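You operate a simulated robot arm through the tools that you are given. There is no shell and no other tool.

You are at the controls of a simulated two-armed robot. One attempt, no reset.

## Task
Take the roll of blue tape and leave it on the second shelf from the bottom of the bench rack. Take the ball of twine and leave it on the top shelf of the bench rack. Stack the A 66 sleeved belt from the top of the grading bench on top of the A 52 sleeved belt. Take the red bucket marked cull on the top of the grading bench and put it away on the wooden step beside the grading bench. Hold the small yellow-handled tray on the low bench steady with one hand and put the pink cap in it with the other. Put the mesh sack from the top of the grading bench on the deck behind the sight glass. Open the yellow step. Do these in any order. Set down upright: ball of twine, mesh sack.

It is judged by the outcome, as a careful person would: the job done as asked, and still so three seconds after it is handed in. It fails if anything else is knocked over, pushed out of place, dropped, spilled or broken. Lids that push on must go on centred and level and be pressed home; caps that screw on are set level and turned clockwise until they are tight.

## Robot
Two 7-joint arms with fingered hands on one trunk, on a base that moves. Base frame: it is fixed to the floor where the robot stands at the start and does not move with it; the origin is under the middle of the robot, x ahead of it, y to its left, z up; the surface under the hand at the start is at about z = 0.8. Readings come in m, degrees, newtons and seconds.
The left shoulder is at the start at [0.096, 0.125, 1.023], the right one opposite. With the tool pointing down near the work surface each hand reaches from about 0.48 to 0.84 m from the robot's upright axis, wherever it stands, measured 20 degrees to its own side. Places, roughly: ball of twine (6x6x6 cm) [0.8, -1.9, 0.8]; deck behind the sight glass (13x15 cm) [4.34, -3.3, 0.84]; mesh sack (9x9x13 cm) [0.5, -2.7, 0.9]; pink cap (5x5x7 cm) [0.7, -2.8, 0.8]; red bucket marked cull [1, -2.75, 1]; roll of blue tape (8x7x3 cm) [0.5, -0.1, 0.8]; second shelf of the bench rack [0.6, -3.2, 0.5]; sleeved belt [1, -2, 0.75]; small yellow-handled tray (20x21x4 cm) [-0.2, -5.1, 0.4]; top shelf of the bench rack [0.6, -3.2, 1.6]; wooden step beside the grading bench (24x26 cm) [0.52, 0.14, 0.12]; yellow step [9.3, -13.2, 0.6]. Payload 3.6 kg a hand.
The tool frame of a hand sits at the grasp point between the pads (the TCP): z along the fingers, y along the line on which they close. The tips reach 0.03 m beyond it. The gripper opens to 0.104 m; its body begins 0.035 m behind the TCP. The gripper is a hand of 4 fingers: y runs from the thumb to the fingers, the wrist lies at [-0.015, -0.104, -0.178] in the tool frame, and closing takes about 1.5 s.
Orientation is told as [roll, pitch, yaw] about the base's x, y, z axes, in that order, counted from this pose: with the fingers straight down and the wrist toward the robot, the tool's x, y and z point along [0, 1, 0], [1, 0, 0] and [0, 0, -1] of the base frame.

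## Interface
- The arms move only by the tool nudge_tool. It takes "left_steps", "right_steps" or both (then of equal length, played together; a hand with none holds still); each is a list of rows, each a list of 3 entries, a list of its own where there are three numbers: the shift along the tool's x, y, z in m, then the turn, a rotation vector about the tool's x, y, z in degrees, then the closure, from 0 (fully open) to 1 (shut). In form: [[[tx, ty, tz], [wx, wy, wz], fingers], ...]. A call has 1 to 20 rows; each row is the pose to reach, as a shift and turn from the pose commanded when the call began, along the tool's axes at that moment. Each row takes 0.2 s and may step no farther than 0.05 m and 8.6 degrees from the row before; otherwise, or with a gripper value out of range, the whole call is refused. Where a pose cannot be reached the arm comes as near as it can. A force on the tool above 40 N (or 10 N above the force at the start of the call, whichever is more), or a blocked arm, ends the call early, and 0.2 s more pass. The fingers move at their own pace (about 0.072 m/s each) and stop on an object; they squeeze with about 25 N. The grip force told is the motor's: it shows also when the fingers shut on nothing. Time passes only in rows, and 0.2 s behind the last, so rows that repeat a pose let the fingers close. The reply holds the time, the measured pose of the TCP, the force on the tool along the base axes, the opening and the grip force, in the units named above and with some noise, with the torque about the TCP (base axes, N m) and any sound that the robot's microphone picked up.
- Cameras (640 x 400 px; columns grow to the right, rows downward): "scene" is now at [0.2153, -0.0128, 1.1485]; the picture's right is [-0.16, -0.99, 0.00], its down [-0.62, 0.10, -0.78] and it looks along [0.77, -0.12, -0.63] (base axes); focal length 214 px, centre (320, 200). "left" rides on the left gripper at [-0.061, -0.092, -0.13] in its tool frame; the picture's right is [-0.81, -0.28, 0.52], its down [0.53, -0.71, 0.46] and it looks along [0.24, 0.64, 0.72] (tool axes); focal length 275 px, centre (320, 200). "right" rides on the right gripper at [0.061, -0.092, -0.13] in its tool frame; the picture's right is [-0.81, 0.28, -0.52], its down [-0.53, -0.71, 0.46] and it looks along [-0.24, 0.64, 0.72] (tool axes); focal length 275 px, centre (320, 200). There is no depth. A picture from a camera that has moved, and an enlarged one, comes with that camera's place and axes in the base frame and with its lens.
- grab_frame(camera): a new picture of that camera. No time passes.
- slide_trunk(by): moves the trunk up (or, below 0, down) by that many m; the arms and the scene camera ride with it, the base frame stays. It gives what a move gives, with no picture.
- drive_base(legs): drives the robot by 1 to 6 legs, each [ahead, left, turn to the left] in m, m and degrees, along the robot's own axes; the way and the turn of a leg run together, so that a leg with both is an arc; at most 1.5 m and 180 degrees a leg. The arms and the cameras ride along, it lands a little off, and it stops where it bumps. It gives what a move gives.
- grasp_type(shape, hand): the hand has 4 fingers and takes this shape, open, in about a second: jaw (thumb against the fingers, like two jaws); tri (thumb and two fingers); tip (a fingertip pinch); poke (one finger out to press); point (the index stretched); flat (the hand flat); cup (the hand cupped); fist (a fist). The gripper value then closes the fingers along that shape, each until it touches; the sizes above hold for jaw. It gives what a move gives, with no picture.
- head_to(pan, tilt): turns the head with the scene camera to pan (to the left, within 80 degrees either way) and tilt (down, from -29 to 69), counted from straight ahead of the robot (the tilt from the chest, where the trunk bows). It gives what a move gives.
- close_up(camera, box): a new picture of the part [left, top, right, bottom] of that camera's present view, enlarged. No time passes.
- finish_job(): hands the job in; it is judged then, once.

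Places have to be worked out from the pictures, the camera data and where the tool is seen. Open the grippers and draw the arms clear of the work before you hand the job in, unless the task says otherwise.

The tools are called after "Emit:" as name(argument=value, ...) on one line, values as JSON. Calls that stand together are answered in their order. nudge_tool: Moves the arms, as the interface text tells. Its arguments: {"type":"object","properties":{"left_steps":{"type":"array","items":{"type":"array"}},"right_steps":{"type":"array","items":{"type":"array"}}},"required":[]} The other tools are called the same way: slide_trunk (by) moves the trunk up or down; grasp_type (shape, hand) gives the hand a shape; drive_base (legs) drives the base; head_to (pan, tilt) turns the head that bears the scene camera; grab_frame (camera) takes a picture; close_up (camera, box) takes an enlarged picture of a part of a camera's view; finish_job () hands the job in.

At the start:

```text
time_s: 0.0
left_tcp_pos: [0.4852, 0.1962, 1.0522]
left_tool_rot: [0.1, 0.0, 0.0]
left_force: [0.0, 0.7, 0.6]
left_moment: [-0.03, 0.04, 0.02]
left_finger_gap: 0.1037
left_gripper_force: 0.1
left_shape: jaw
right_tcp_pos: [0.4989, -0.2311, 1.0785]
right_tool_rot: [0.0, 0.0, 0.0]
right_force: [-0.3, -0.1, 0.8]
right_moment: [-0.02, 0.04, 0.01]
right_finger_gap: 0.1039
right_gripper_force: 0.0
right_shape: jaw
trunk travel left (down, up): [-0.25, 0.286]
robot x, y, heading: [0.0, 0.0065, 0.1]
head pan, tilt (commanded): [-9.1, 38.9]
```

scene: 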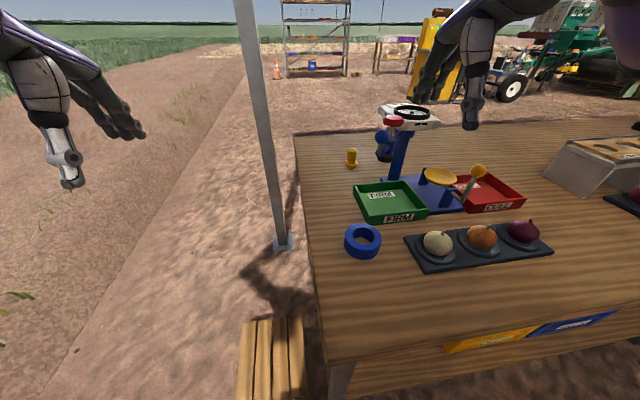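
right: 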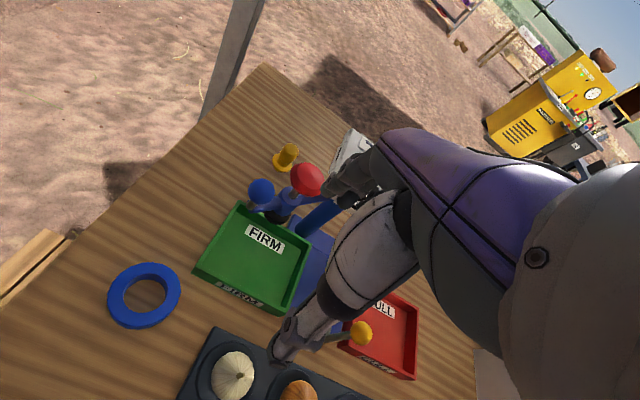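
left: 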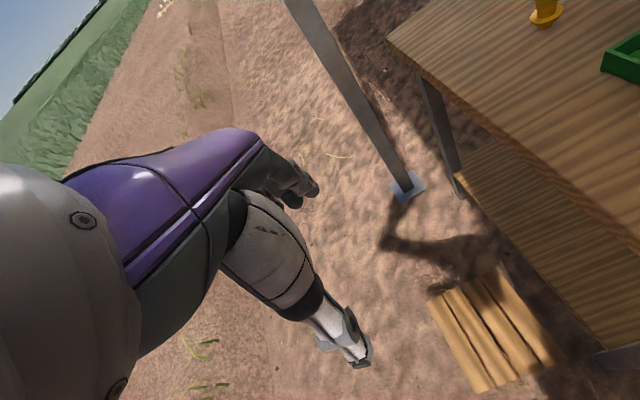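

The scene shows the grading bench ahead and to the right, with the blue tape near its left edge. I'll look around with the head first, before moving anything.

Emit:
head_to(pan=-60, tilt=25)

Emit:
grab_frame(camera="scene")

```text
time_s: 1.2
left_tcp_pos: [0.4855, 0.1955, 1.0525]
left_tool_rot: [0.1, -0.1, 0.0]
left_force: [0.1, -0.3, -0.7]
left_moment: [-0.03, -0.04, 0.0]
left_finger_gap: 0.1037
left_gripper_force: 0.0
left_shape: jaw
right_tcp_pos: [0.4988, -0.2306, 1.0788]
right_tool_rot: [0.0, 0.0, 0.0]
right_force: [0.2, 0.1, -0.6]
right_moment: [-0.01, 0.01, 0.01]
right_finger_gap: 0.104
right_gripper_force: 0.1
right_shape: jaw
trunk travel left (down, up): [-0.25, 0.286]
robot x, y, heading: [-0.0013, -0.003, 0.1]
head pan, tilt (commanded): [-60.0, 25.0]
```

```text
taken
camera scene: at [0.1768, -0.079, 1.1702], right [-0.87, -0.5, 0.0], down [-0.21, 0.37, -0.91], along [0.45, -0.78, -0.42], focal length 214 px, centre (320, 200)
```

scene: 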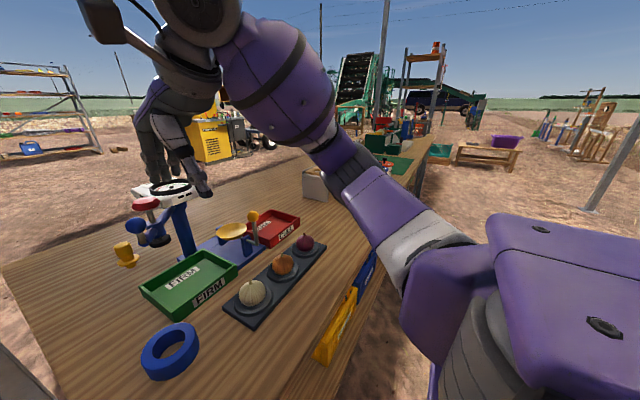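

The bench stretches away to the right along -y, with a rack further along it. I'll look more to the right, then zoom in on the areas I need.

Emit:
close_up(camera="scene", box=[320, 20, 640, 220])

Emit:
head_to(pan=-80, tilt=5)

Emit:
grab_frame(camera="scene")

```text
2.00 times, centred on (480, 120) of scene
camera zoom: at [0.1768, -0.079, 1.1702], right [-0.87, -0.5, 0.0], down [-0.21, 0.37, -0.91], along [0.45, -0.78, -0.42], focal length 429 px, centre (0, 360)
```

zoom: 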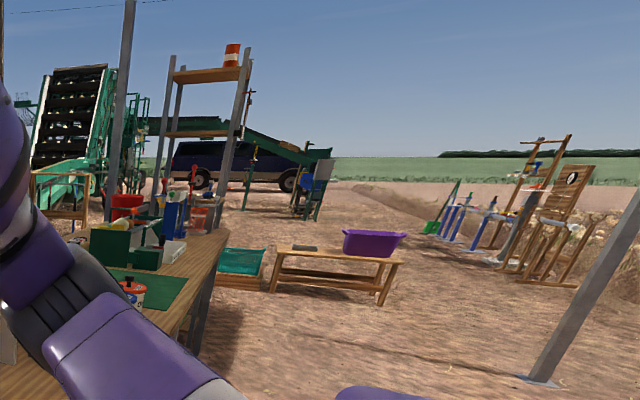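

```text
time_s: 2.0
left_tcp_pos: [0.4848, 0.1961, 1.0524]
left_tool_rot: [0.0, 0.0, 0.0]
left_force: [0.6, -0.5, 0.4]
left_moment: [-0.01, 0.01, 0.05]
left_finger_gap: 0.1037
left_gripper_force: 0.1
left_shape: jaw
right_tcp_pos: [0.4985, -0.2293, 1.078]
right_tool_rot: [0.0, 0.0, 0.1]
right_force: [0.5, -0.1, 0.1]
right_moment: [0.01, 0.01, -0.03]
right_finger_gap: 0.1038
right_gripper_force: 0.1
right_shape: jaw
trunk travel left (down, up): [-0.25, 0.286]
robot x, y, heading: [0.0004, 0.0003, 0.1]
head pan, tilt (commanded): [-80.0, 5.0]
```

```text
taken
camera scene: at [0.1467, -0.0898, 1.2026], right [-0.98, -0.17, 0.0], down [-0.02, 0.09, -1.0], along [0.17, -0.98, -0.09], focal length 214 px, centre (320, 200)
```

scene: 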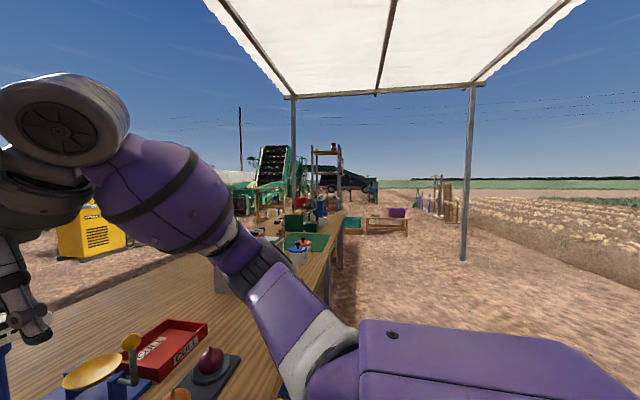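

The bench rack is at the far end of the bench (y ≈ -3.2) and the low bench is beyond it. The aisle on the near side looks clear, so I'll drive along it to inspect the items and the shelf spacing before choosing grasps.

Emit:
drive_base(legs=[[-0.1, -1.4, 0], [0, -0.9, 0]])

Emit:
head_to(pan=-20, tilt=20)

Emit:
grab_frame(camera="scene")

```text
time_s: 22.5
left_tcp_pos: [0.3934, -2.1212, 1.0534]
left_tool_rot: [0.1, 0.1, 0.5]
left_force: [0.1, 0.1, 1.2]
left_moment: [0.01, 0.0, 0.0]
left_finger_gap: 0.1037
left_gripper_force: 0.0
left_shape: jaw
right_tcp_pos: [0.4122, -2.5472, 1.0779]
right_tool_rot: [0.0, 0.0, 0.5]
right_force: [1.0, -0.6, 0.1]
right_moment: [0.0, 0.0, 0.02]
right_finger_gap: 0.1037
right_gripper_force: 0.1
right_shape: jaw
trunk travel left (down, up): [-0.25, 0.286]
robot x, y, heading: [-0.0919, -2.3212, 0.5]
head pan, tilt (commanded): [-80.0, 5.0]
```

```text
time_s: 23.8
left_tcp_pos: [0.3942, -2.1202, 1.0533]
left_tool_rot: [0.0, 0.0, 0.6]
left_force: [-0.6, -0.3, -0.9]
left_moment: [0.01, 0.03, 0.03]
left_finger_gap: 0.1037
left_gripper_force: 0.0
left_shape: jaw
right_tcp_pos: [0.4112, -2.5466, 1.0778]
right_tool_rot: [0.0, 0.0, 0.4]
right_force: [0.3, -0.7, 1.0]
right_moment: [0.02, -0.01, -0.06]
right_finger_gap: 0.1037
right_gripper_force: 0.2
right_shape: jaw
trunk travel left (down, up): [-0.25, 0.286]
robot x, y, heading: [-0.0927, -2.321, 0.8]
head pan, tilt (commanded): [-20.0, 20.0]
```

```text
taken
camera scene: at [0.1288, -2.3496, 1.1784], right [-0.34, -0.94, 0.0], down [-0.32, 0.11, -0.94], along [0.89, -0.32, -0.34], focal length 214 px, centre (320, 200)
```

scene: 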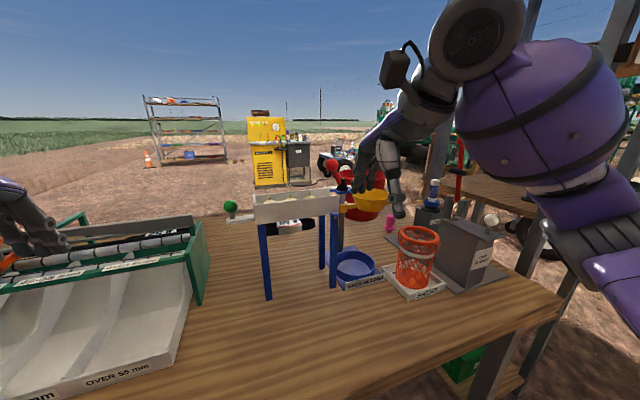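

The sack holder, pink cap and red bucket are near the right end. I'll look straight ahead and down, and further right past the arm.

Emit:
head_to(pan=10, tilt=35)

Emit:
grab_frame(camera="scene")

Emit:
grab_frame(camera="right")

Emit:
grab_frame(camera="left")

```text
time_s: 24.8
left_tcp_pos: [0.3926, -2.1206, 1.0517]
left_tool_rot: [0.0, -0.1, 0.5]
left_force: [0.1, 0.5, 0.1]
left_moment: [-0.02, 0.01, 0.0]
left_finger_gap: 0.1038
left_gripper_force: 0.0
left_shape: jaw
right_tcp_pos: [0.4111, -2.5476, 1.0789]
right_tool_rot: [0.0, 0.0, 0.4]
right_force: [0.0, 0.4, 0.3]
right_moment: [0.01, 0.0, 0.0]
right_finger_gap: 0.1036
right_gripper_force: 0.1
right_shape: jaw
trunk travel left (down, up): [-0.25, 0.286]
robot x, y, heading: [-0.0904, -2.3229, 0.5]
head pan, tilt (commanded): [10.0, 35.0]
```

```text
taken
camera scene: at [0.1277, -2.3025, 1.1545], right [0.18, -0.98, 0.0], down [-0.56, -0.1, -0.82], along [0.81, 0.15, -0.57], focal length 214 px, centre (320, 200)
```

scene: 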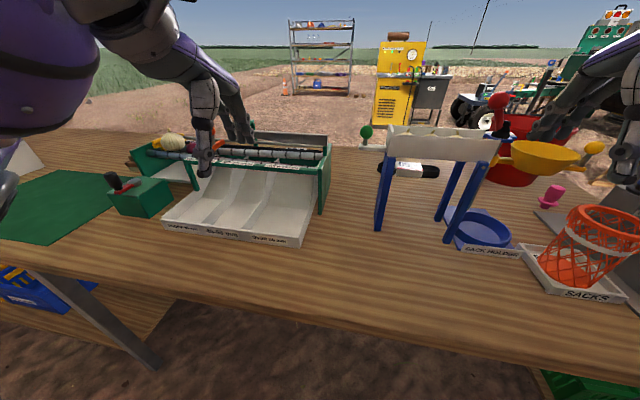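

```text
taken
camera right: at [0.3196, -2.4853, 1.208], right [0.28, -0.81, 0.52], down [-0.71, -0.54, -0.46], along [0.65, -0.24, -0.72], focal length 275 px, centre (320, 200)
```

right: 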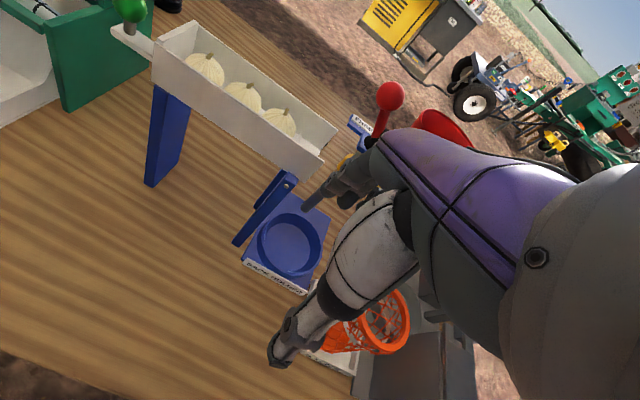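

```text
taken
camera left: at [0.3022, -2.1827, 1.1843], right [-0.27, -0.81, -0.52], down [-0.72, 0.53, -0.46], along [0.64, 0.25, -0.72], focal length 275 px, centre (320, 200)
```

left: 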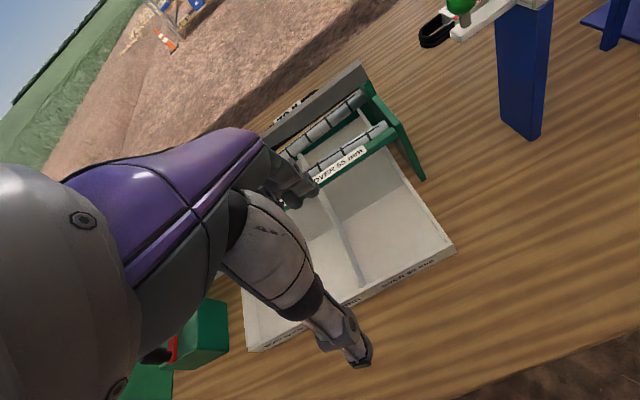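

I see the mesh sack in its tray, the pink cap and the red bucket on a stand behind. Next I'll zoom in on the left-far area for the twine and belts, and then on the sacks area.

Emit:
close_up(camera="scene", box=[100, 110, 350, 260])

Emit:
close_up(camera="scene", box=[350, 80, 640, 310])

Emit:
head_to(pan=-80, tilt=15)

Emit:
grab_frame(camera="scene")

```text
2.56 times, centred on (225, 185) of scene
camera zoom: at [0.1277, -2.3025, 1.1545], right [0.18, -0.98, 0.0], down [-0.56, -0.1, -0.82], along [0.81, 0.15, -0.57], focal length 549 px, centre (563, 238)
```

zoom: 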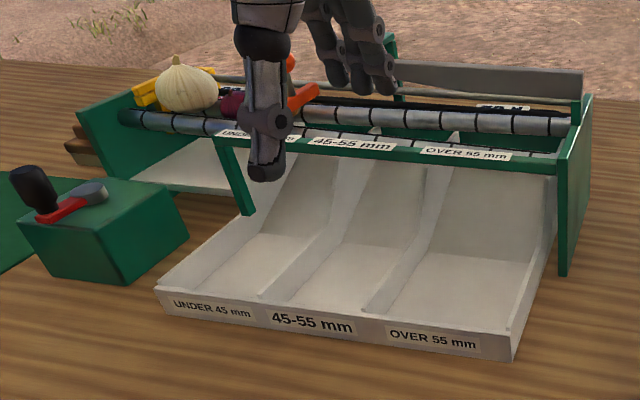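

```text
1.74 times, centred on (495, 195) of scene
camera zoom: at [0.1277, -2.3025, 1.1545], right [0.18, -0.98, 0.0], down [-0.56, -0.1, -0.82], along [0.81, 0.15, -0.57], focal length 373 px, centre (16, 209)
```

zoom: 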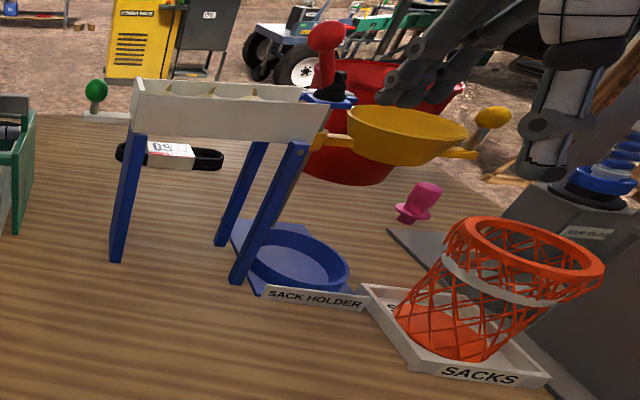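

```text
time_s: 26.4
left_tcp_pos: [0.3941, -2.1201, 1.0528]
left_tool_rot: [-0.2, 0.0, 0.5]
left_force: [-1.0, -0.3, -0.4]
left_moment: [-0.01, 0.02, -0.02]
left_finger_gap: 0.1037
left_gripper_force: 0.0
left_shape: jaw
right_tcp_pos: [0.4102, -2.5464, 1.078]
right_tool_rot: [0.0, 0.0, 0.5]
right_force: [0.1, -0.2, 0.0]
right_moment: [-0.03, 0.0, -0.01]
right_finger_gap: 0.1037
right_gripper_force: 0.2
right_shape: jaw
trunk travel left (down, up): [-0.25, 0.286]
robot x, y, heading: [-0.0878, -2.3211, 0.3]
head pan, tilt (commanded): [-80.0, 15.0]
```

```text
taken
camera scene: at [0.0581, -2.4102, 1.1865], right [-0.98, -0.18, 0.0], down [-0.05, 0.25, -0.97], along [0.18, -0.95, -0.26], focal length 214 px, centre (320, 200)
```

scene: 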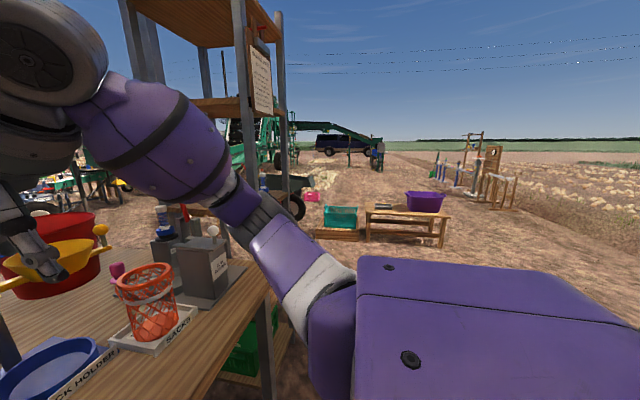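

The rack stands just past the bench end. I'll back off slightly and strafe to stand opposite the rack.

Emit:
drive_base(legs=[[-0.25, -0.95, 0]])

Emit:
head_to(pan=0, tilt=15)

Emit:
grab_frame(camera="scene")

Emit:
head_to(pan=0, tilt=55)

Emit:
grab_frame(camera="scene")

```text
time_s: 35.2
left_tcp_pos: [0.1434, -3.0942, 1.0511]
left_tool_rot: [-0.1, 0.0, -0.9]
left_force: [0.0, 0.3, -0.1]
left_moment: [-0.01, -0.02, 0.0]
left_finger_gap: 0.1038
left_gripper_force: 0.1
left_shape: jaw
right_tcp_pos: [0.1503, -3.5218, 1.0778]
right_tool_rot: [0.0, 0.0, -0.8]
right_force: [0.2, -0.1, 1.8]
right_moment: [0.02, 0.01, 0.0]
right_finger_gap: 0.1038
right_gripper_force: 0.0
right_shape: jaw
trunk travel left (down, up): [-0.25, 0.286]
robot x, y, heading: [-0.348, -3.2872, -0.6]
head pan, tilt (commanded): [-80.0, 15.0]
```

```text
time_s: 36.7
left_tcp_pos: [0.1423, -3.0956, 1.0528]
left_tool_rot: [-0.1, 0.0, -0.8]
left_force: [0.4, -0.1, 0.2]
left_moment: [0.0, -0.01, -0.02]
left_finger_gap: 0.1038
left_gripper_force: 0.0
left_shape: jaw
right_tcp_pos: [0.1518, -3.5201, 1.0778]
right_tool_rot: [0.0, 0.0, -0.7]
right_force: [-0.5, -0.8, 0.2]
right_moment: [-0.01, -0.03, 0.0]
right_finger_gap: 0.1036
right_gripper_force: 0.1
right_shape: jaw
trunk travel left (down, up): [-0.25, 0.286]
robot x, y, heading: [-0.3425, -3.2829, -0.6]
head pan, tilt (commanded): [0.0, 15.0]
```

```text
taken
camera scene: at [-0.1201, -3.2861, 1.1865], right [-0.01, -1.0, 0.0], down [-0.26, 0.0, -0.97], along [0.97, -0.01, -0.26], focal length 214 px, centre (320, 200)
```

scene: 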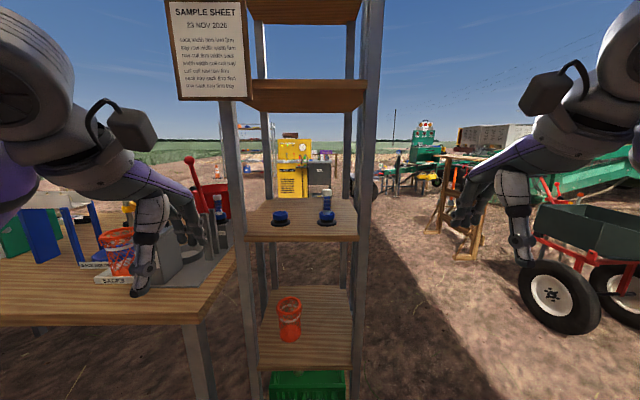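

```text
time_s: 37.8
left_tcp_pos: [0.1433, -3.0949, 1.0516]
left_tool_rot: [0.1, 0.0, -0.8]
left_force: [1.0, 1.8, -0.1]
left_moment: [0.03, 0.03, 0.0]
left_finger_gap: 0.1039
left_gripper_force: 0.0
left_shape: jaw
right_tcp_pos: [0.1518, -3.5218, 1.0774]
right_tool_rot: [0.0, -0.1, -0.9]
right_force: [-0.3, 0.5, 0.0]
right_moment: [-0.01, 0.03, 0.02]
right_finger_gap: 0.1037
right_gripper_force: 0.0
right_shape: jaw
trunk travel left (down, up): [-0.25, 0.286]
robot x, y, heading: [-0.3425, -3.2836, -1.0]
head pan, tilt (commanded): [0.0, 55.0]
```

```text
taken
camera scene: at [-0.1414, -3.2857, 1.1263], right [-0.01, -1.0, 0.0], down [-0.82, 0.01, -0.57], along [0.57, -0.01, -0.82], focal length 214 px, centre (320, 200)
```

scene: 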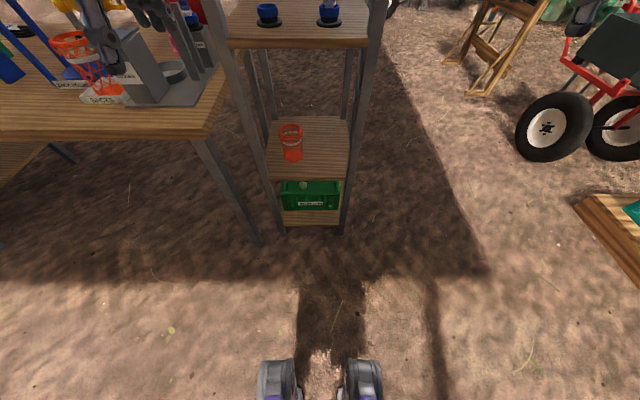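

The rack is open at the front (x≈0.40) with five shelves. The second shelf is at z≈0.49 and an orange sack already stands at its front left; the gap above is about 0.4 m. I'll go back opposite the cap and sack, strafing left first to clear the rack, and look closely.

Emit:
drive_base(legs=[[0, 0.72, 0.8], [0.27, 0, 0]])

Emit:
head_to(pan=-5, tilt=30)

Emit:
grab_frame(camera="scene")

Emit:
grab_frame(camera="right")

```text
time_s: 46.1
left_tcp_pos: [0.4181, -2.3654, 1.0511]
left_tool_rot: [0.0, 0.0, -0.4]
left_force: [0.2, -0.3, 0.6]
left_moment: [0.01, 0.02, -0.02]
left_finger_gap: 0.1038
left_gripper_force: 0.1
left_shape: jaw
right_tcp_pos: [0.4293, -2.7939, 1.0781]
right_tool_rot: [0.0, 0.0, -0.3]
right_force: [0.4, -0.1, -0.6]
right_moment: [-0.04, 0.01, -0.03]
right_finger_gap: 0.1039
right_gripper_force: 0.2
right_shape: jaw
trunk travel left (down, up): [-0.25, 0.286]
robot x, y, heading: [-0.0613, -2.5591, -0.3]
head pan, tilt (commanded): [0.0, 55.0]
```

```text
time_s: 47.0
left_tcp_pos: [0.4194, -2.3654, 1.0525]
left_tool_rot: [0.0, 0.0, -0.5]
left_force: [0.4, 0.2, 0.5]
left_moment: [0.01, 0.0, -0.03]
left_finger_gap: 0.1039
left_gripper_force: 0.1
left_shape: jaw
right_tcp_pos: [0.4301, -2.7917, 1.0785]
right_tool_rot: [-0.1, 0.0, -0.3]
right_force: [-0.4, 0.3, 0.4]
right_moment: [0.03, 0.01, 0.02]
right_finger_gap: 0.1036
right_gripper_force: 0.1
right_shape: jaw
trunk travel left (down, up): [-0.25, 0.286]
robot x, y, heading: [-0.0654, -2.5581, -0.4]
head pan, tilt (commanded): [-5.0, 30.0]
```

```text
taken
camera scene: at [0.1535, -2.5665, 1.1622], right [-0.09, -1.0, 0.0], down [-0.5, 0.05, -0.87], along [0.86, -0.08, -0.5], focal length 214 px, centre (320, 200)
```

scene: 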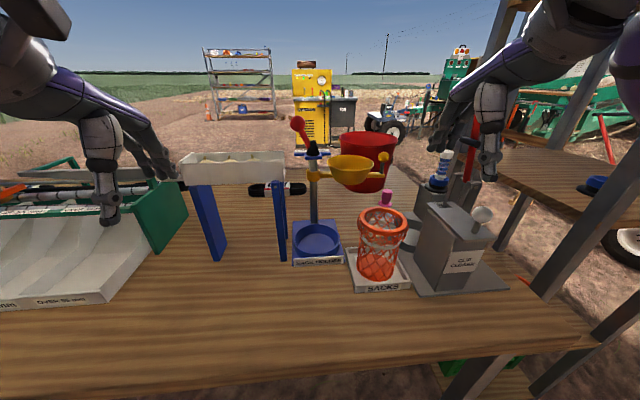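

```text
taken
camera right: at [0.3395, -2.729, 1.208], right [0.27, -0.81, 0.52], down [-0.72, -0.53, -0.46], along [0.64, -0.25, -0.72], focal length 275 px, centre (320, 200)
```

right: 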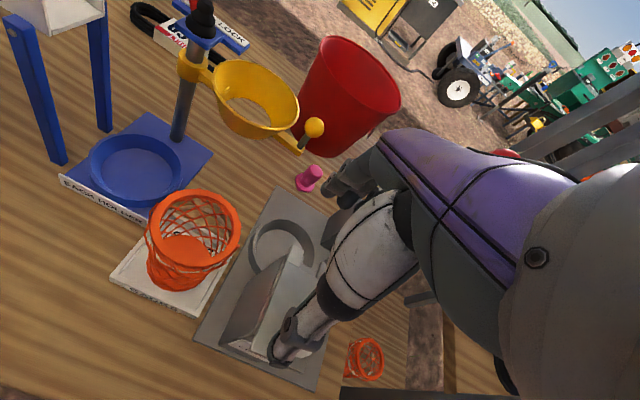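

Emit:
close_up(camera="scene", box=[240, 100, 520, 300])

Emit:
close_up(camera="right", box=[60, 0, 420, 330])

```text
2.00 times, centred on (380, 200) of scene
camera zoom: at [0.1535, -2.5665, 1.1622], right [-0.09, -1.0, 0.0], down [-0.5, 0.05, -0.87], along [0.86, -0.08, -0.5], focal length 429 px, centre (200, 200)
```

zoom: 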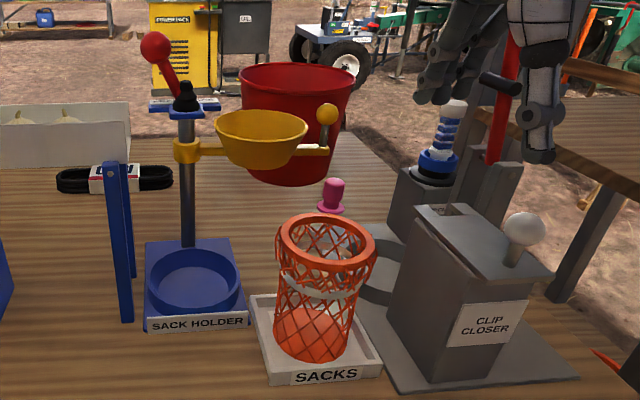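

```text
1.21 times, centred on (240, 165) of right
camera zoom: at [0.3395, -2.729, 1.208], right [0.27, -0.81, 0.52], down [-0.72, -0.53, -0.46], along [0.64, -0.25, -0.72], focal length 334 px, centre (417, 242)
```

zoom: 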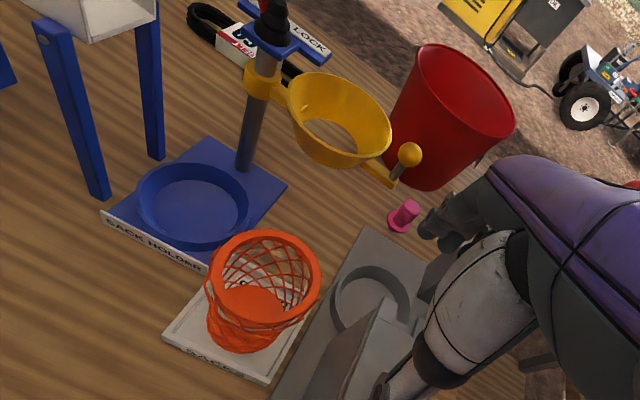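

The sack's ring comes out at about [0.457, -2.71, 0.945], the cap at [0.70, -2.82] and the bucket rim at [0.874, -2.80, 0.976]. The bucket and cap look easier from the far side, so I'll take the sack first with the right hand from here by pinching its near rim. I'll hover above that rim with the fingers partly closed.

Emit:
nudge_tool(right_steps=[[[0.04, -0.009, 0], [0, 0, 0], 0.3], [[0.0825, -0.018, 0], [0, 0, 0], 0.5], [[0.0825, -0.018, 0], [0, 0, 0], 0.5], [[0.0825, -0.018, 0], [0, 0, 0], 0.5]])

Emit:
grab_frame(camera="right")

Emit:
head_to(pan=-15, tilt=40)

Emit:
grab_frame(camera="scene")

```text
time_s: 48.0
left_tcp_pos: [0.4182, -2.3647, 1.053]
left_tool_rot: [0.0, 0.0, -0.4]
left_force: [-0.6, -0.2, -0.9]
left_moment: [0.01, 0.0, -0.02]
left_finger_gap: 0.1036
left_gripper_force: 0.2
left_shape: jaw
right_tcp_pos: [0.4131, -2.711, 1.0781]
right_tool_rot: [-0.1, 0.0, -0.3]
right_force: [0.0, -0.2, -0.3]
right_moment: [-0.03, 0.01, 0.02]
right_finger_gap: 0.0525
right_gripper_force: 0.1
right_shape: jaw
trunk travel left (down, up): [-0.25, 0.286]
robot x, y, heading: [-0.0673, -2.5581, -0.4]
head pan, tilt (commanded): [-5.0, 30.0]
```

```text
taken
camera right: at [0.322, -2.6481, 1.208], right [0.27, -0.81, 0.52], down [-0.72, -0.53, -0.46], along [0.64, -0.25, -0.72], focal length 275 px, centre (320, 200)
```

right: 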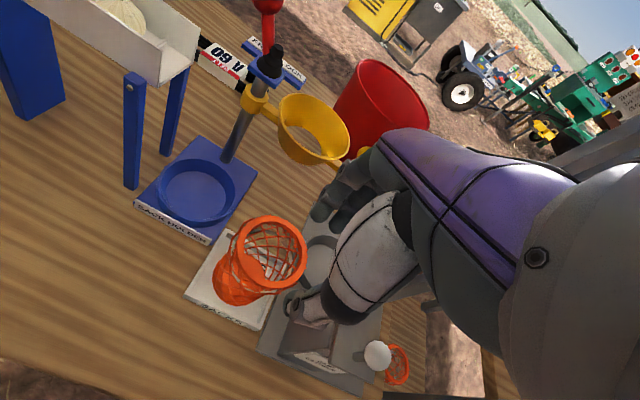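

```text
time_s: 48.7
left_tcp_pos: [0.4189, -2.3653, 1.0516]
left_tool_rot: [0.0, 0.0, -0.4]
left_force: [-0.4, -0.3, 0.2]
left_moment: [0.0, -0.02, -0.02]
left_finger_gap: 0.1037
left_gripper_force: 0.1
left_shape: jaw
right_tcp_pos: [0.4124, -2.7114, 1.0785]
right_tool_rot: [-0.1, 0.0, -0.4]
right_force: [0.5, 0.5, 0.4]
right_moment: [-0.01, 0.01, 0.0]
right_finger_gap: 0.0524
right_gripper_force: 0.0
right_shape: jaw
trunk travel left (down, up): [-0.25, 0.286]
robot x, y, heading: [-0.0692, -2.5574, -0.4]
head pan, tilt (commanded): [-15.0, 40.0]
```

```text
taken
camera scene: at [0.1454, -2.5805, 1.147], right [-0.26, -0.96, 0.0], down [-0.62, 0.17, -0.77], along [0.74, -0.2, -0.64], focal length 214 px, centre (320, 200)
```

scene: 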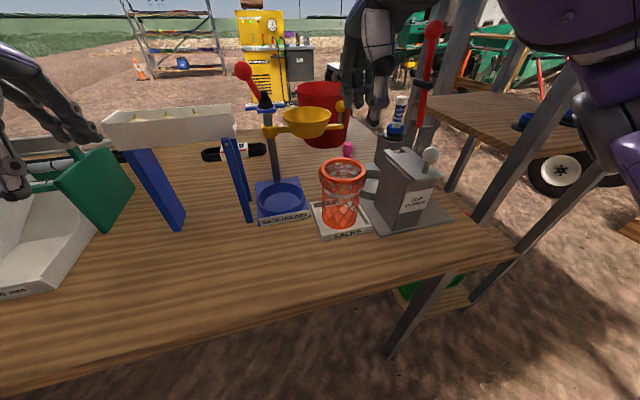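

The hand hovers near the sack's near rim. I'll zoom the wrist camera to check alignment against the ring.

Emit:
close_up(camera="right", box=[180, 150, 400, 350])

Emit:
close_up(camera="scene", box=[240, 80, 460, 260])

```text
2.00 times, centred on (290, 250) of right
camera zoom: at [0.3221, -2.6485, 1.208], right [0.27, -0.81, 0.52], down [-0.72, -0.53, -0.46], along [0.64, -0.25, -0.72], focal length 551 px, centre (380, 100)
```

zoom: 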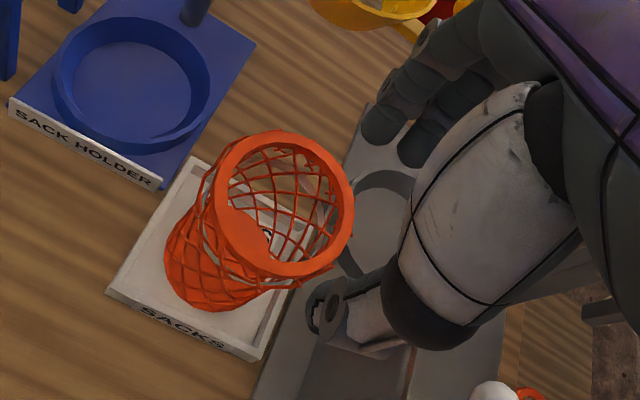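

```text
2.22 times, centred on (350, 170) of scene
camera zoom: at [0.1454, -2.5805, 1.147], right [-0.26, -0.96, 0.0], down [-0.62, 0.17, -0.77], along [0.74, -0.2, -0.64], focal length 477 px, centre (253, 267)
```

zoom: 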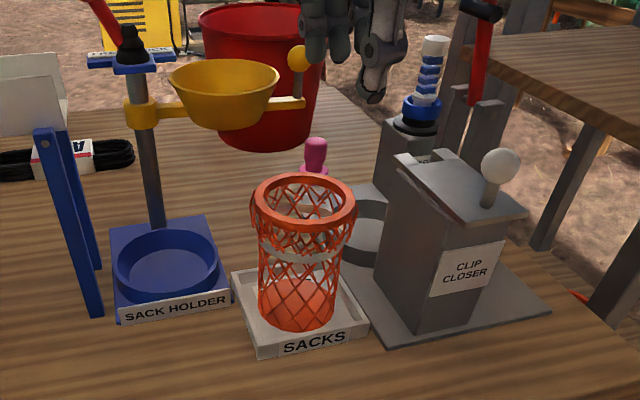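

The ring is about 9.2 cm across at [0.47, -2.714], top z≈0.928, with a roughly 7 cm inner opening. A three-finger row won't fit inside, so I'll try the "tri" shape and check how narrow it is.

Emit:
grasp_type(shape="tri", hand="right")

Emit:
grab_frame(camera="right")

Emit:
close_up(camera="scene", box=[300, 0, 520, 140])

```text
time_s: 49.6
left_tcp_pos: [0.4173, -2.3643, 1.0522]
left_tool_rot: [-0.1, -0.1, -0.4]
left_force: [-0.3, -0.5, -0.3]
left_moment: [0.03, 0.05, 0.02]
left_finger_gap: 0.1036
left_gripper_force: 0.1
left_shape: jaw
right_tcp_pos: [0.4127, -2.7116, 1.0784]
right_tool_rot: [0.0, 0.0, -0.5]
right_force: [0.7, -0.8, 0.2]
right_moment: [-0.04, 0.01, 0.03]
right_finger_gap: 0.1042
right_gripper_force: 0.0
right_shape: tri
trunk travel left (down, up): [-0.25, 0.286]
robot x, y, heading: [-0.0655, -2.556, -0.2]
head pan, tilt (commanded): [-15.0, 40.0]
```

```text
taken
camera right: at [0.3221, -2.6485, 1.208], right [0.27, -0.81, 0.52], down [-0.72, -0.53, -0.46], along [0.64, -0.25, -0.72], focal length 275 px, centre (320, 200)
```

right: 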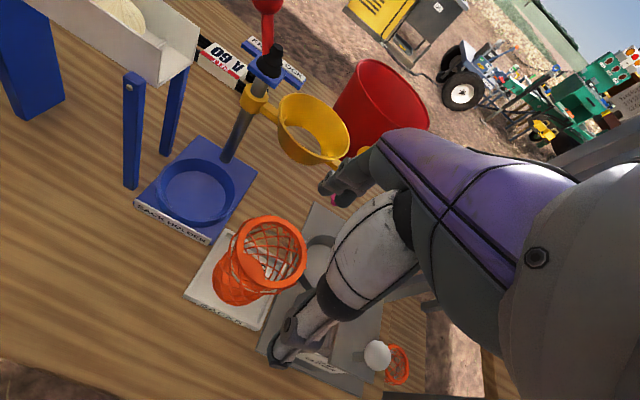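

```text
2.86 times, centred on (410, 70) of scene
camera zoom: at [0.1454, -2.5805, 1.1469], right [-0.27, -0.96, 0.0], down [-0.62, 0.17, -0.77], along [0.74, -0.2, -0.64], focal length 613 px, centre (63, 571)
```

zoom: 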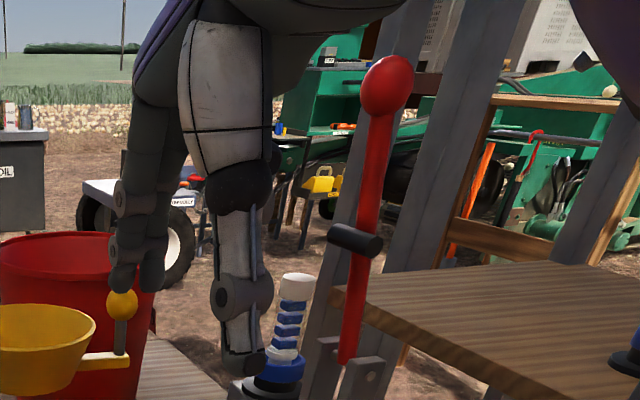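

Tri has the thumb against two fingers, which should fit. I'll centre over the near ring wall (x≈0.43), half close, and descend to just above the ring to check.

Emit:
nudge_tool(right_steps=[[[-0.003, 0.018, 0], [0, 0, 0], 0.5], [[-0.003, 0.018, 0.03], [0, 0, 0], 0.5], [[-0.003, 0.018, 0.06], [0, 0, 0], 0.5], [[-0.003, 0.018, 0.09], [0, 0, 0], 0.5], [[-0.003, 0.018, 0.1], [0, 0, 0], 0.5]])

Emit:
close_up(camera="right", box=[180, 150, 400, 350])

Emit:
close_up(camera="scene", box=[240, 80, 460, 260])

```text
time_s: 50.8
left_tcp_pos: [0.4182, -2.3657, 1.0523]
left_tool_rot: [0.1, 0.0, -0.3]
left_force: [-0.2, -0.9, -0.4]
left_moment: [-0.04, 0.05, 0.0]
left_finger_gap: 0.1038
left_gripper_force: 0.0
left_shape: jaw
right_tcp_pos: [0.4292, -2.713, 0.9785]
right_tool_rot: [0.1, -0.1, -0.4]
right_force: [0.1, 0.0, 0.8]
right_moment: [-0.01, 0.01, -0.04]
right_finger_gap: 0.0524
right_gripper_force: 0.0
right_shape: tri
trunk travel left (down, up): [-0.25, 0.286]
robot x, y, heading: [-0.0666, -2.5577, -0.5]
head pan, tilt (commanded): [-15.0, 40.0]
```

```text
2.00 times, centred on (290, 250) of right
camera zoom: at [0.3388, -2.6498, 1.1083], right [0.27, -0.81, 0.52], down [-0.72, -0.53, -0.46], along [0.64, -0.25, -0.72], focal length 551 px, centre (380, 100)
```

zoom: 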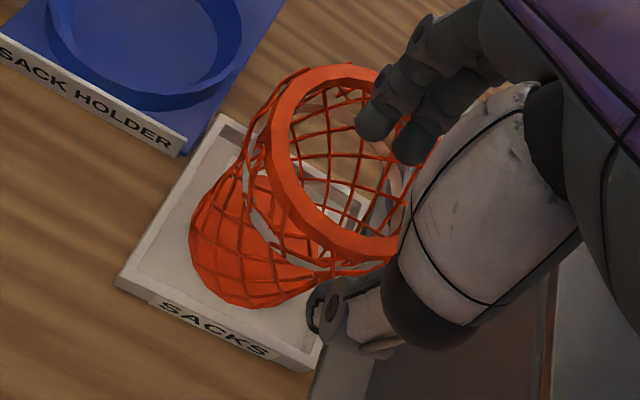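

```text
2.22 times, centred on (350, 170) of scene
camera zoom: at [0.1455, -2.5805, 1.1469], right [-0.27, -0.96, 0.0], down [-0.62, 0.17, -0.77], along [0.74, -0.2, -0.64], focal length 477 px, centre (253, 267)
```

zoom: 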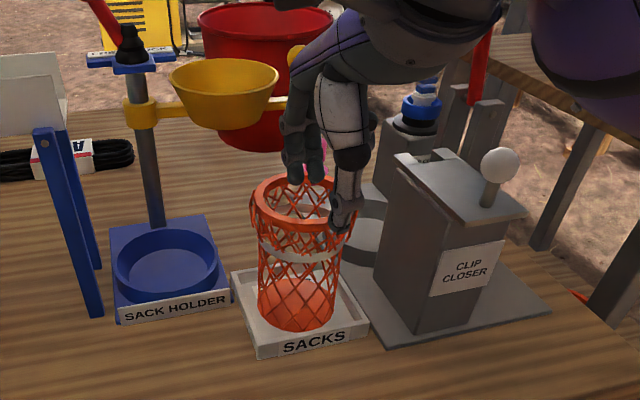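

Thumb and fingers straddle the near wall as computed. I'll descend 6 cm and then close.

Emit:
nudge_tool(right_steps=[[[0, 0, 0.02], [0, 0, 0], 0.5], [[0, 0, 0.04], [0, 0, 0], 0.5], [[0, 0, 0.06], [0, 0, 0], 0.5]])

Emit:
close_up(camera="scene", box=[240, 80, 460, 260])

Emit:
close_up(camera="right", box=[180, 150, 400, 350])

```text
time_s: 51.6
left_tcp_pos: [0.4163, -2.3642, 1.0522]
left_tool_rot: [0.0, -0.1, -0.4]
left_force: [-0.4, -0.8, 0.7]
left_moment: [-0.04, 0.02, 0.03]
left_finger_gap: 0.1033
left_gripper_force: 0.1
left_shape: jaw
right_tcp_pos: [0.4296, -2.7118, 0.9209]
right_tool_rot: [0.1, -0.4, -0.4]
right_force: [0.1, -1.8, 12.0]
right_moment: [-0.32, -0.03, 0.06]
right_finger_gap: 0.052
right_gripper_force: 0.2
right_shape: tri
trunk travel left (down, up): [-0.25, 0.286]
robot x, y, heading: [-0.0665, -2.554, -0.4]
head pan, tilt (commanded): [-15.0, 40.0]
```

```text
2.22 times, centred on (350, 170) of scene
camera zoom: at [0.1443, -2.5804, 1.1473], right [-0.27, -0.96, 0.0], down [-0.62, 0.17, -0.77], along [0.74, -0.2, -0.64], focal length 477 px, centre (253, 267)
```

zoom: 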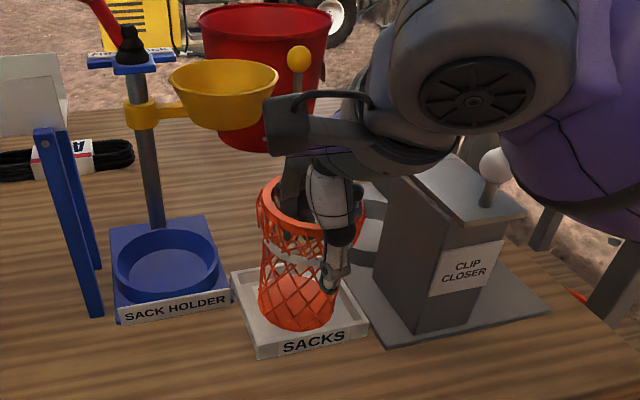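

```text
2.00 times, centred on (290, 250) of right
camera zoom: at [0.3385, -2.6492, 1.0498], right [0.27, -0.81, 0.52], down [-0.71, -0.53, -0.46], along [0.65, -0.25, -0.72], focal length 551 px, centre (380, 100)
```

zoom: 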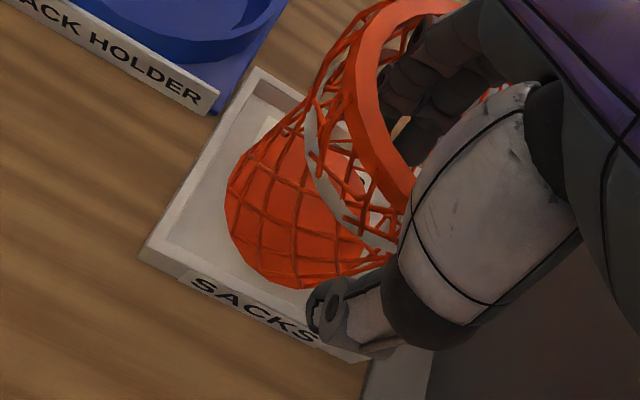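

There is a 12 N upward push at the right side, so something rests on the ring. I'll back off 1.2 cm and close there; the tips stay about 2.5 cm below the ring top.

Emit:
nudge_tool(right_steps=[[[0, 0, -0.012], [0, 0, 0], 0.5], [[0, 0, -0.012], [0, 0, 0], 0.6]])

Emit:
close_up(camera="scene", box=[240, 80, 460, 260])

```text
time_s: 52.2
left_tcp_pos: [0.42, -2.3638, 1.0529]
left_tool_rot: [-0.1, 0.0, -0.5]
left_force: [0.3, -0.2, 0.3]
left_moment: [-0.03, -0.02, -0.02]
left_finger_gap: 0.1037
left_gripper_force: 0.0
left_shape: jaw
right_tcp_pos: [0.4291, -2.712, 0.9311]
right_tool_rot: [-0.1, 0.0, -0.4]
right_force: [0.5, -0.7, 1.3]
right_moment: [-0.01, 0.0, 0.0]
right_finger_gap: 0.0424
right_gripper_force: 0.1
right_shape: tri
trunk travel left (down, up): [-0.25, 0.286]
robot x, y, heading: [-0.0699, -2.5591, -0.5]
head pan, tilt (commanded): [-15.0, 40.0]
```

```text
2.22 times, centred on (350, 170) of scene
camera zoom: at [0.1455, -2.5806, 1.1469], right [-0.27, -0.96, 0.0], down [-0.62, 0.17, -0.77], along [0.74, -0.2, -0.64], focal length 477 px, centre (253, 267)
```

zoom: 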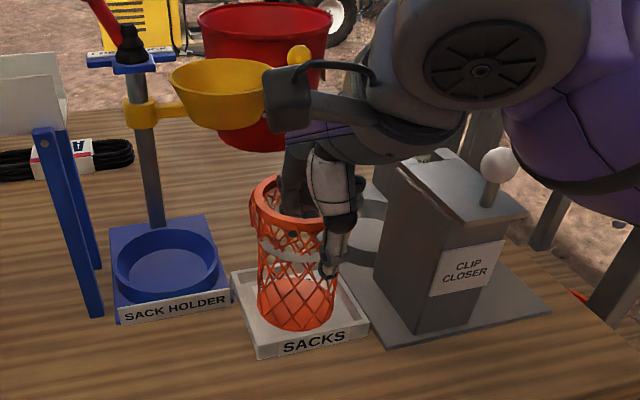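

The force is gone and the sack stands straight again. I'll close the pinch on the rim.

Emit:
nudge_tool(right_steps=[[[0, 0, -0.012], [0, 0, 0], 0.7], [[0, 0, -0.012], [0, 0, 0], 0.8], [[0, 0, -0.012], [0, 0, 0], 1.0], [[0, 0, -0.012], [0, 0, 0], 1.0], [[0, 0, -0.012], [0, 0, 0], 1.0], [[0, 0, -0.012], [0, 0, 0], 1.0]])

Emit:
close_up(camera="scene", box=[240, 80, 460, 260])

Emit:
close_up(camera="right", box=[180, 150, 400, 350])

```text
time_s: 53.6
left_tcp_pos: [0.4181, -2.3653, 1.0526]
left_tool_rot: [0.0, 0.0, -0.5]
left_force: [0.3, -1.1, -1.1]
left_moment: [0.02, -0.02, 0.02]
left_finger_gap: 0.1038
left_gripper_force: 0.0
left_shape: jaw
right_tcp_pos: [0.4305, -2.7124, 0.9438]
right_tool_rot: [0.0, 0.0, -0.4]
right_force: [0.3, 0.2, -0.4]
right_moment: [-0.03, -0.01, -0.02]
right_finger_gap: 0.0
right_gripper_force: 24.6
right_shape: tri
trunk travel left (down, up): [-0.25, 0.286]
robot x, y, heading: [-0.0661, -2.5562, -0.4]
head pan, tilt (commanded): [-15.0, 40.0]
```

```text
2.22 times, centred on (350, 170) of scene
camera zoom: at [0.1454, -2.5806, 1.1469], right [-0.27, -0.96, 0.0], down [-0.62, 0.17, -0.77], along [0.74, -0.2, -0.64], focal length 477 px, centre (253, 267)
```

zoom: 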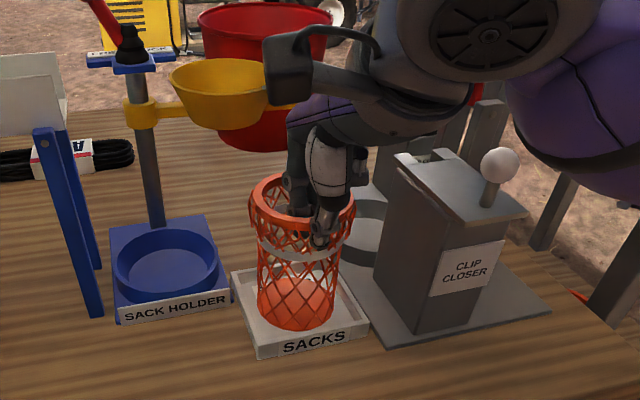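

```text
2.00 times, centred on (290, 250) of right
camera zoom: at [0.3399, -2.649, 1.0723], right [0.27, -0.81, 0.52], down [-0.72, -0.53, -0.46], along [0.64, -0.25, -0.72], focal length 551 px, centre (380, 100)
```

zoom: 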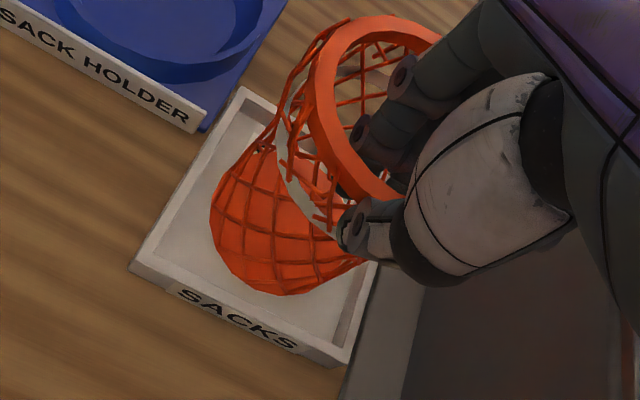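

I accidentally lifted another 1.2 cm (shifts count from the current pose), and the gap reads 0. I'll test-lift a little to see whether the rim is actually held.

Emit:
nudge_tool(right_steps=[[[0, 0, -0.015], [0, 0, 0], 1.0], [[0, 0, -0.015], [0, 0, 0], 1.0]])

Emit:
close_up(camera="scene", box=[240, 80, 460, 260])

```text
time_s: 54.2
left_tcp_pos: [0.4183, -2.3647, 1.052]
left_tool_rot: [0.0, 0.0, -0.4]
left_force: [-0.2, -0.6, -0.3]
left_moment: [-0.01, 0.0, 0.04]
left_finger_gap: 0.1037
left_gripper_force: 0.1
left_shape: jaw
right_tcp_pos: [0.4304, -2.7117, 0.9579]
right_tool_rot: [0.0, 0.0, -0.4]
right_force: [0.5, -0.1, -0.5]
right_moment: [0.0, -0.03, 0.0]
right_finger_gap: 0.0
right_gripper_force: 24.4
right_shape: tri
trunk travel left (down, up): [-0.25, 0.286]
robot x, y, heading: [-0.0653, -2.5585, -0.2]
head pan, tilt (commanded): [-15.0, 40.0]
```

```text
2.22 times, centred on (350, 170) of scene
camera zoom: at [0.1455, -2.5806, 1.1469], right [-0.27, -0.96, 0.0], down [-0.62, 0.17, -0.77], along [0.74, -0.2, -0.64], focal length 477 px, centre (253, 267)
```

zoom: 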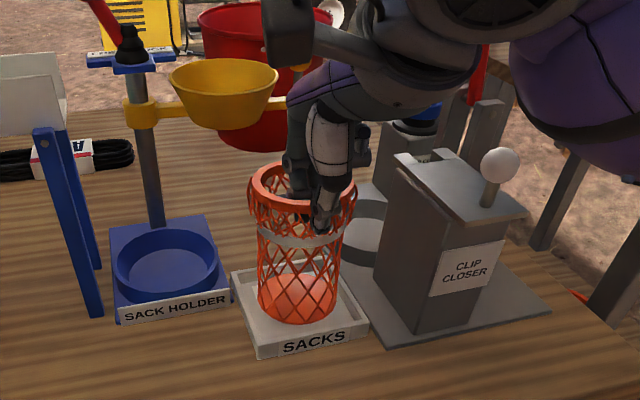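

The sack rises with the hand, so it is held and light. I'll lift it well clear and verify the hold.

Emit:
nudge_tool(right_steps=[[[0, 0, -0.03], [0, 0, 0], 1.0], [[0, 0, -0.06], [0, 0, 0], 1.0], [[0, 0, -0.09], [0, 0, 0], 1.0], [[0, 0, -0.12], [0, 0, 0], 1.0], [[0, 0, -0.15], [0, 0, 0], 1.0], [[0, 0, -0.17], [0, 0, 0], 1.0], [[0, 0, -0.17], [0, 0, 0], 1.0]])

Emit:
grab_frame(camera="scene")

Emit:
grab_frame(camera="right")

```text
time_s: 55.8
left_tcp_pos: [0.4184, -2.3651, 1.0515]
left_tool_rot: [0.0, 0.0, -0.4]
left_force: [0.5, -0.9, 0.4]
left_moment: [-0.01, -0.02, -0.01]
left_finger_gap: 0.1041
left_gripper_force: 0.1
left_shape: jaw
right_tcp_pos: [0.4304, -2.7131, 1.1278]
right_tool_rot: [0.0, 0.0, -0.3]
right_force: [0.4, -0.1, -0.4]
right_moment: [-0.01, 0.02, 0.01]
right_finger_gap: 0.0001
right_gripper_force: 24.8
right_shape: tri
trunk travel left (down, up): [-0.25, 0.286]
robot x, y, heading: [-0.0708, -2.5556, -0.2]
head pan, tilt (commanded): [-15.0, 40.0]
```

```text
taken
camera scene: at [0.1455, -2.5806, 1.1469], right [-0.27, -0.96, 0.0], down [-0.62, 0.17, -0.77], along [0.74, -0.2, -0.64], focal length 214 px, centre (320, 200)
```

scene: 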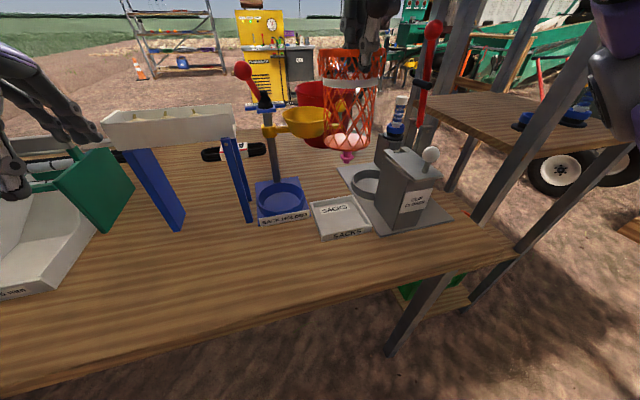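

```text
taken
camera right: at [0.3399, -2.6502, 1.2569], right [0.27, -0.81, 0.52], down [-0.72, -0.53, -0.46], along [0.64, -0.25, -0.72], focal length 275 px, centre (320, 200)
```

right: 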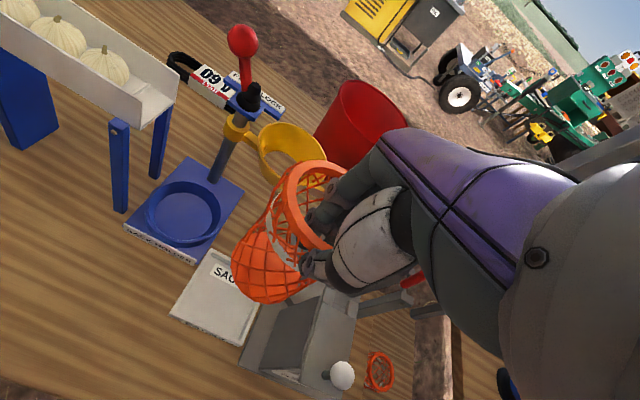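

The sack hangs upright and secure. I'll back off and go around the rack's right end, stopping to look at the passage before entering.

Emit:
drive_base(legs=[[-0.45, 0, 0], [0, -1.5, 0]])

Emit:
head_to(pan=0, tilt=20)

Emit:
grab_frame(camera="scene")

```text
time_s: 71.3
left_tcp_pos: [-0.025, -3.8335, 1.0523]
left_tool_rot: [0.0, 0.0, 0.9]
left_force: [0.1, 0.1, 0.0]
left_moment: [-0.01, 0.0, 0.02]
left_finger_gap: 0.1039
left_gripper_force: 0.1
left_shape: jaw
right_tcp_pos: [-0.0052, -4.1816, 1.1268]
right_tool_rot: [0.0, 0.0, 1.0]
right_force: [0.0, 0.1, -0.2]
right_moment: [-0.02, -0.03, -0.02]
right_finger_gap: 0.0
right_gripper_force: 25.5
right_shape: tri
trunk travel left (down, up): [-0.25, 0.286]
robot x, y, heading: [-0.5057, -4.0371, 0.9]
head pan, tilt (commanded): [-15.0, 40.0]
```

```text
time_s: 72.1
left_tcp_pos: [-0.0252, -3.8331, 1.0515]
left_tool_rot: [-0.1, -0.1, 0.9]
left_force: [0.6, 0.5, -0.5]
left_moment: [0.01, 0.0, 0.02]
left_finger_gap: 0.1038
left_gripper_force: 0.2
left_shape: jaw
right_tcp_pos: [-0.0051, -4.182, 1.1265]
right_tool_rot: [0.0, 0.0, 1.1]
right_force: [0.6, 0.5, -0.1]
right_moment: [-0.01, 0.03, 0.04]
right_finger_gap: 0.0001
right_gripper_force: 24.8
right_shape: tri
trunk travel left (down, up): [-0.25, 0.286]
robot x, y, heading: [-0.508, -4.0398, 0.9]
head pan, tilt (commanded): [0.0, 20.0]
```

```text
taken
camera scene: at [-0.2822, -4.0333, 1.1783], right [0.02, -1.0, 0.0], down [-0.34, -0.01, -0.94], along [0.94, 0.01, -0.34], focal length 214 px, centre (320, 200)
```

scene: 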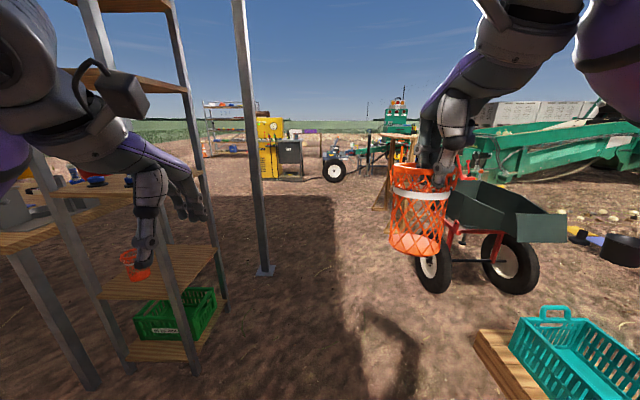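

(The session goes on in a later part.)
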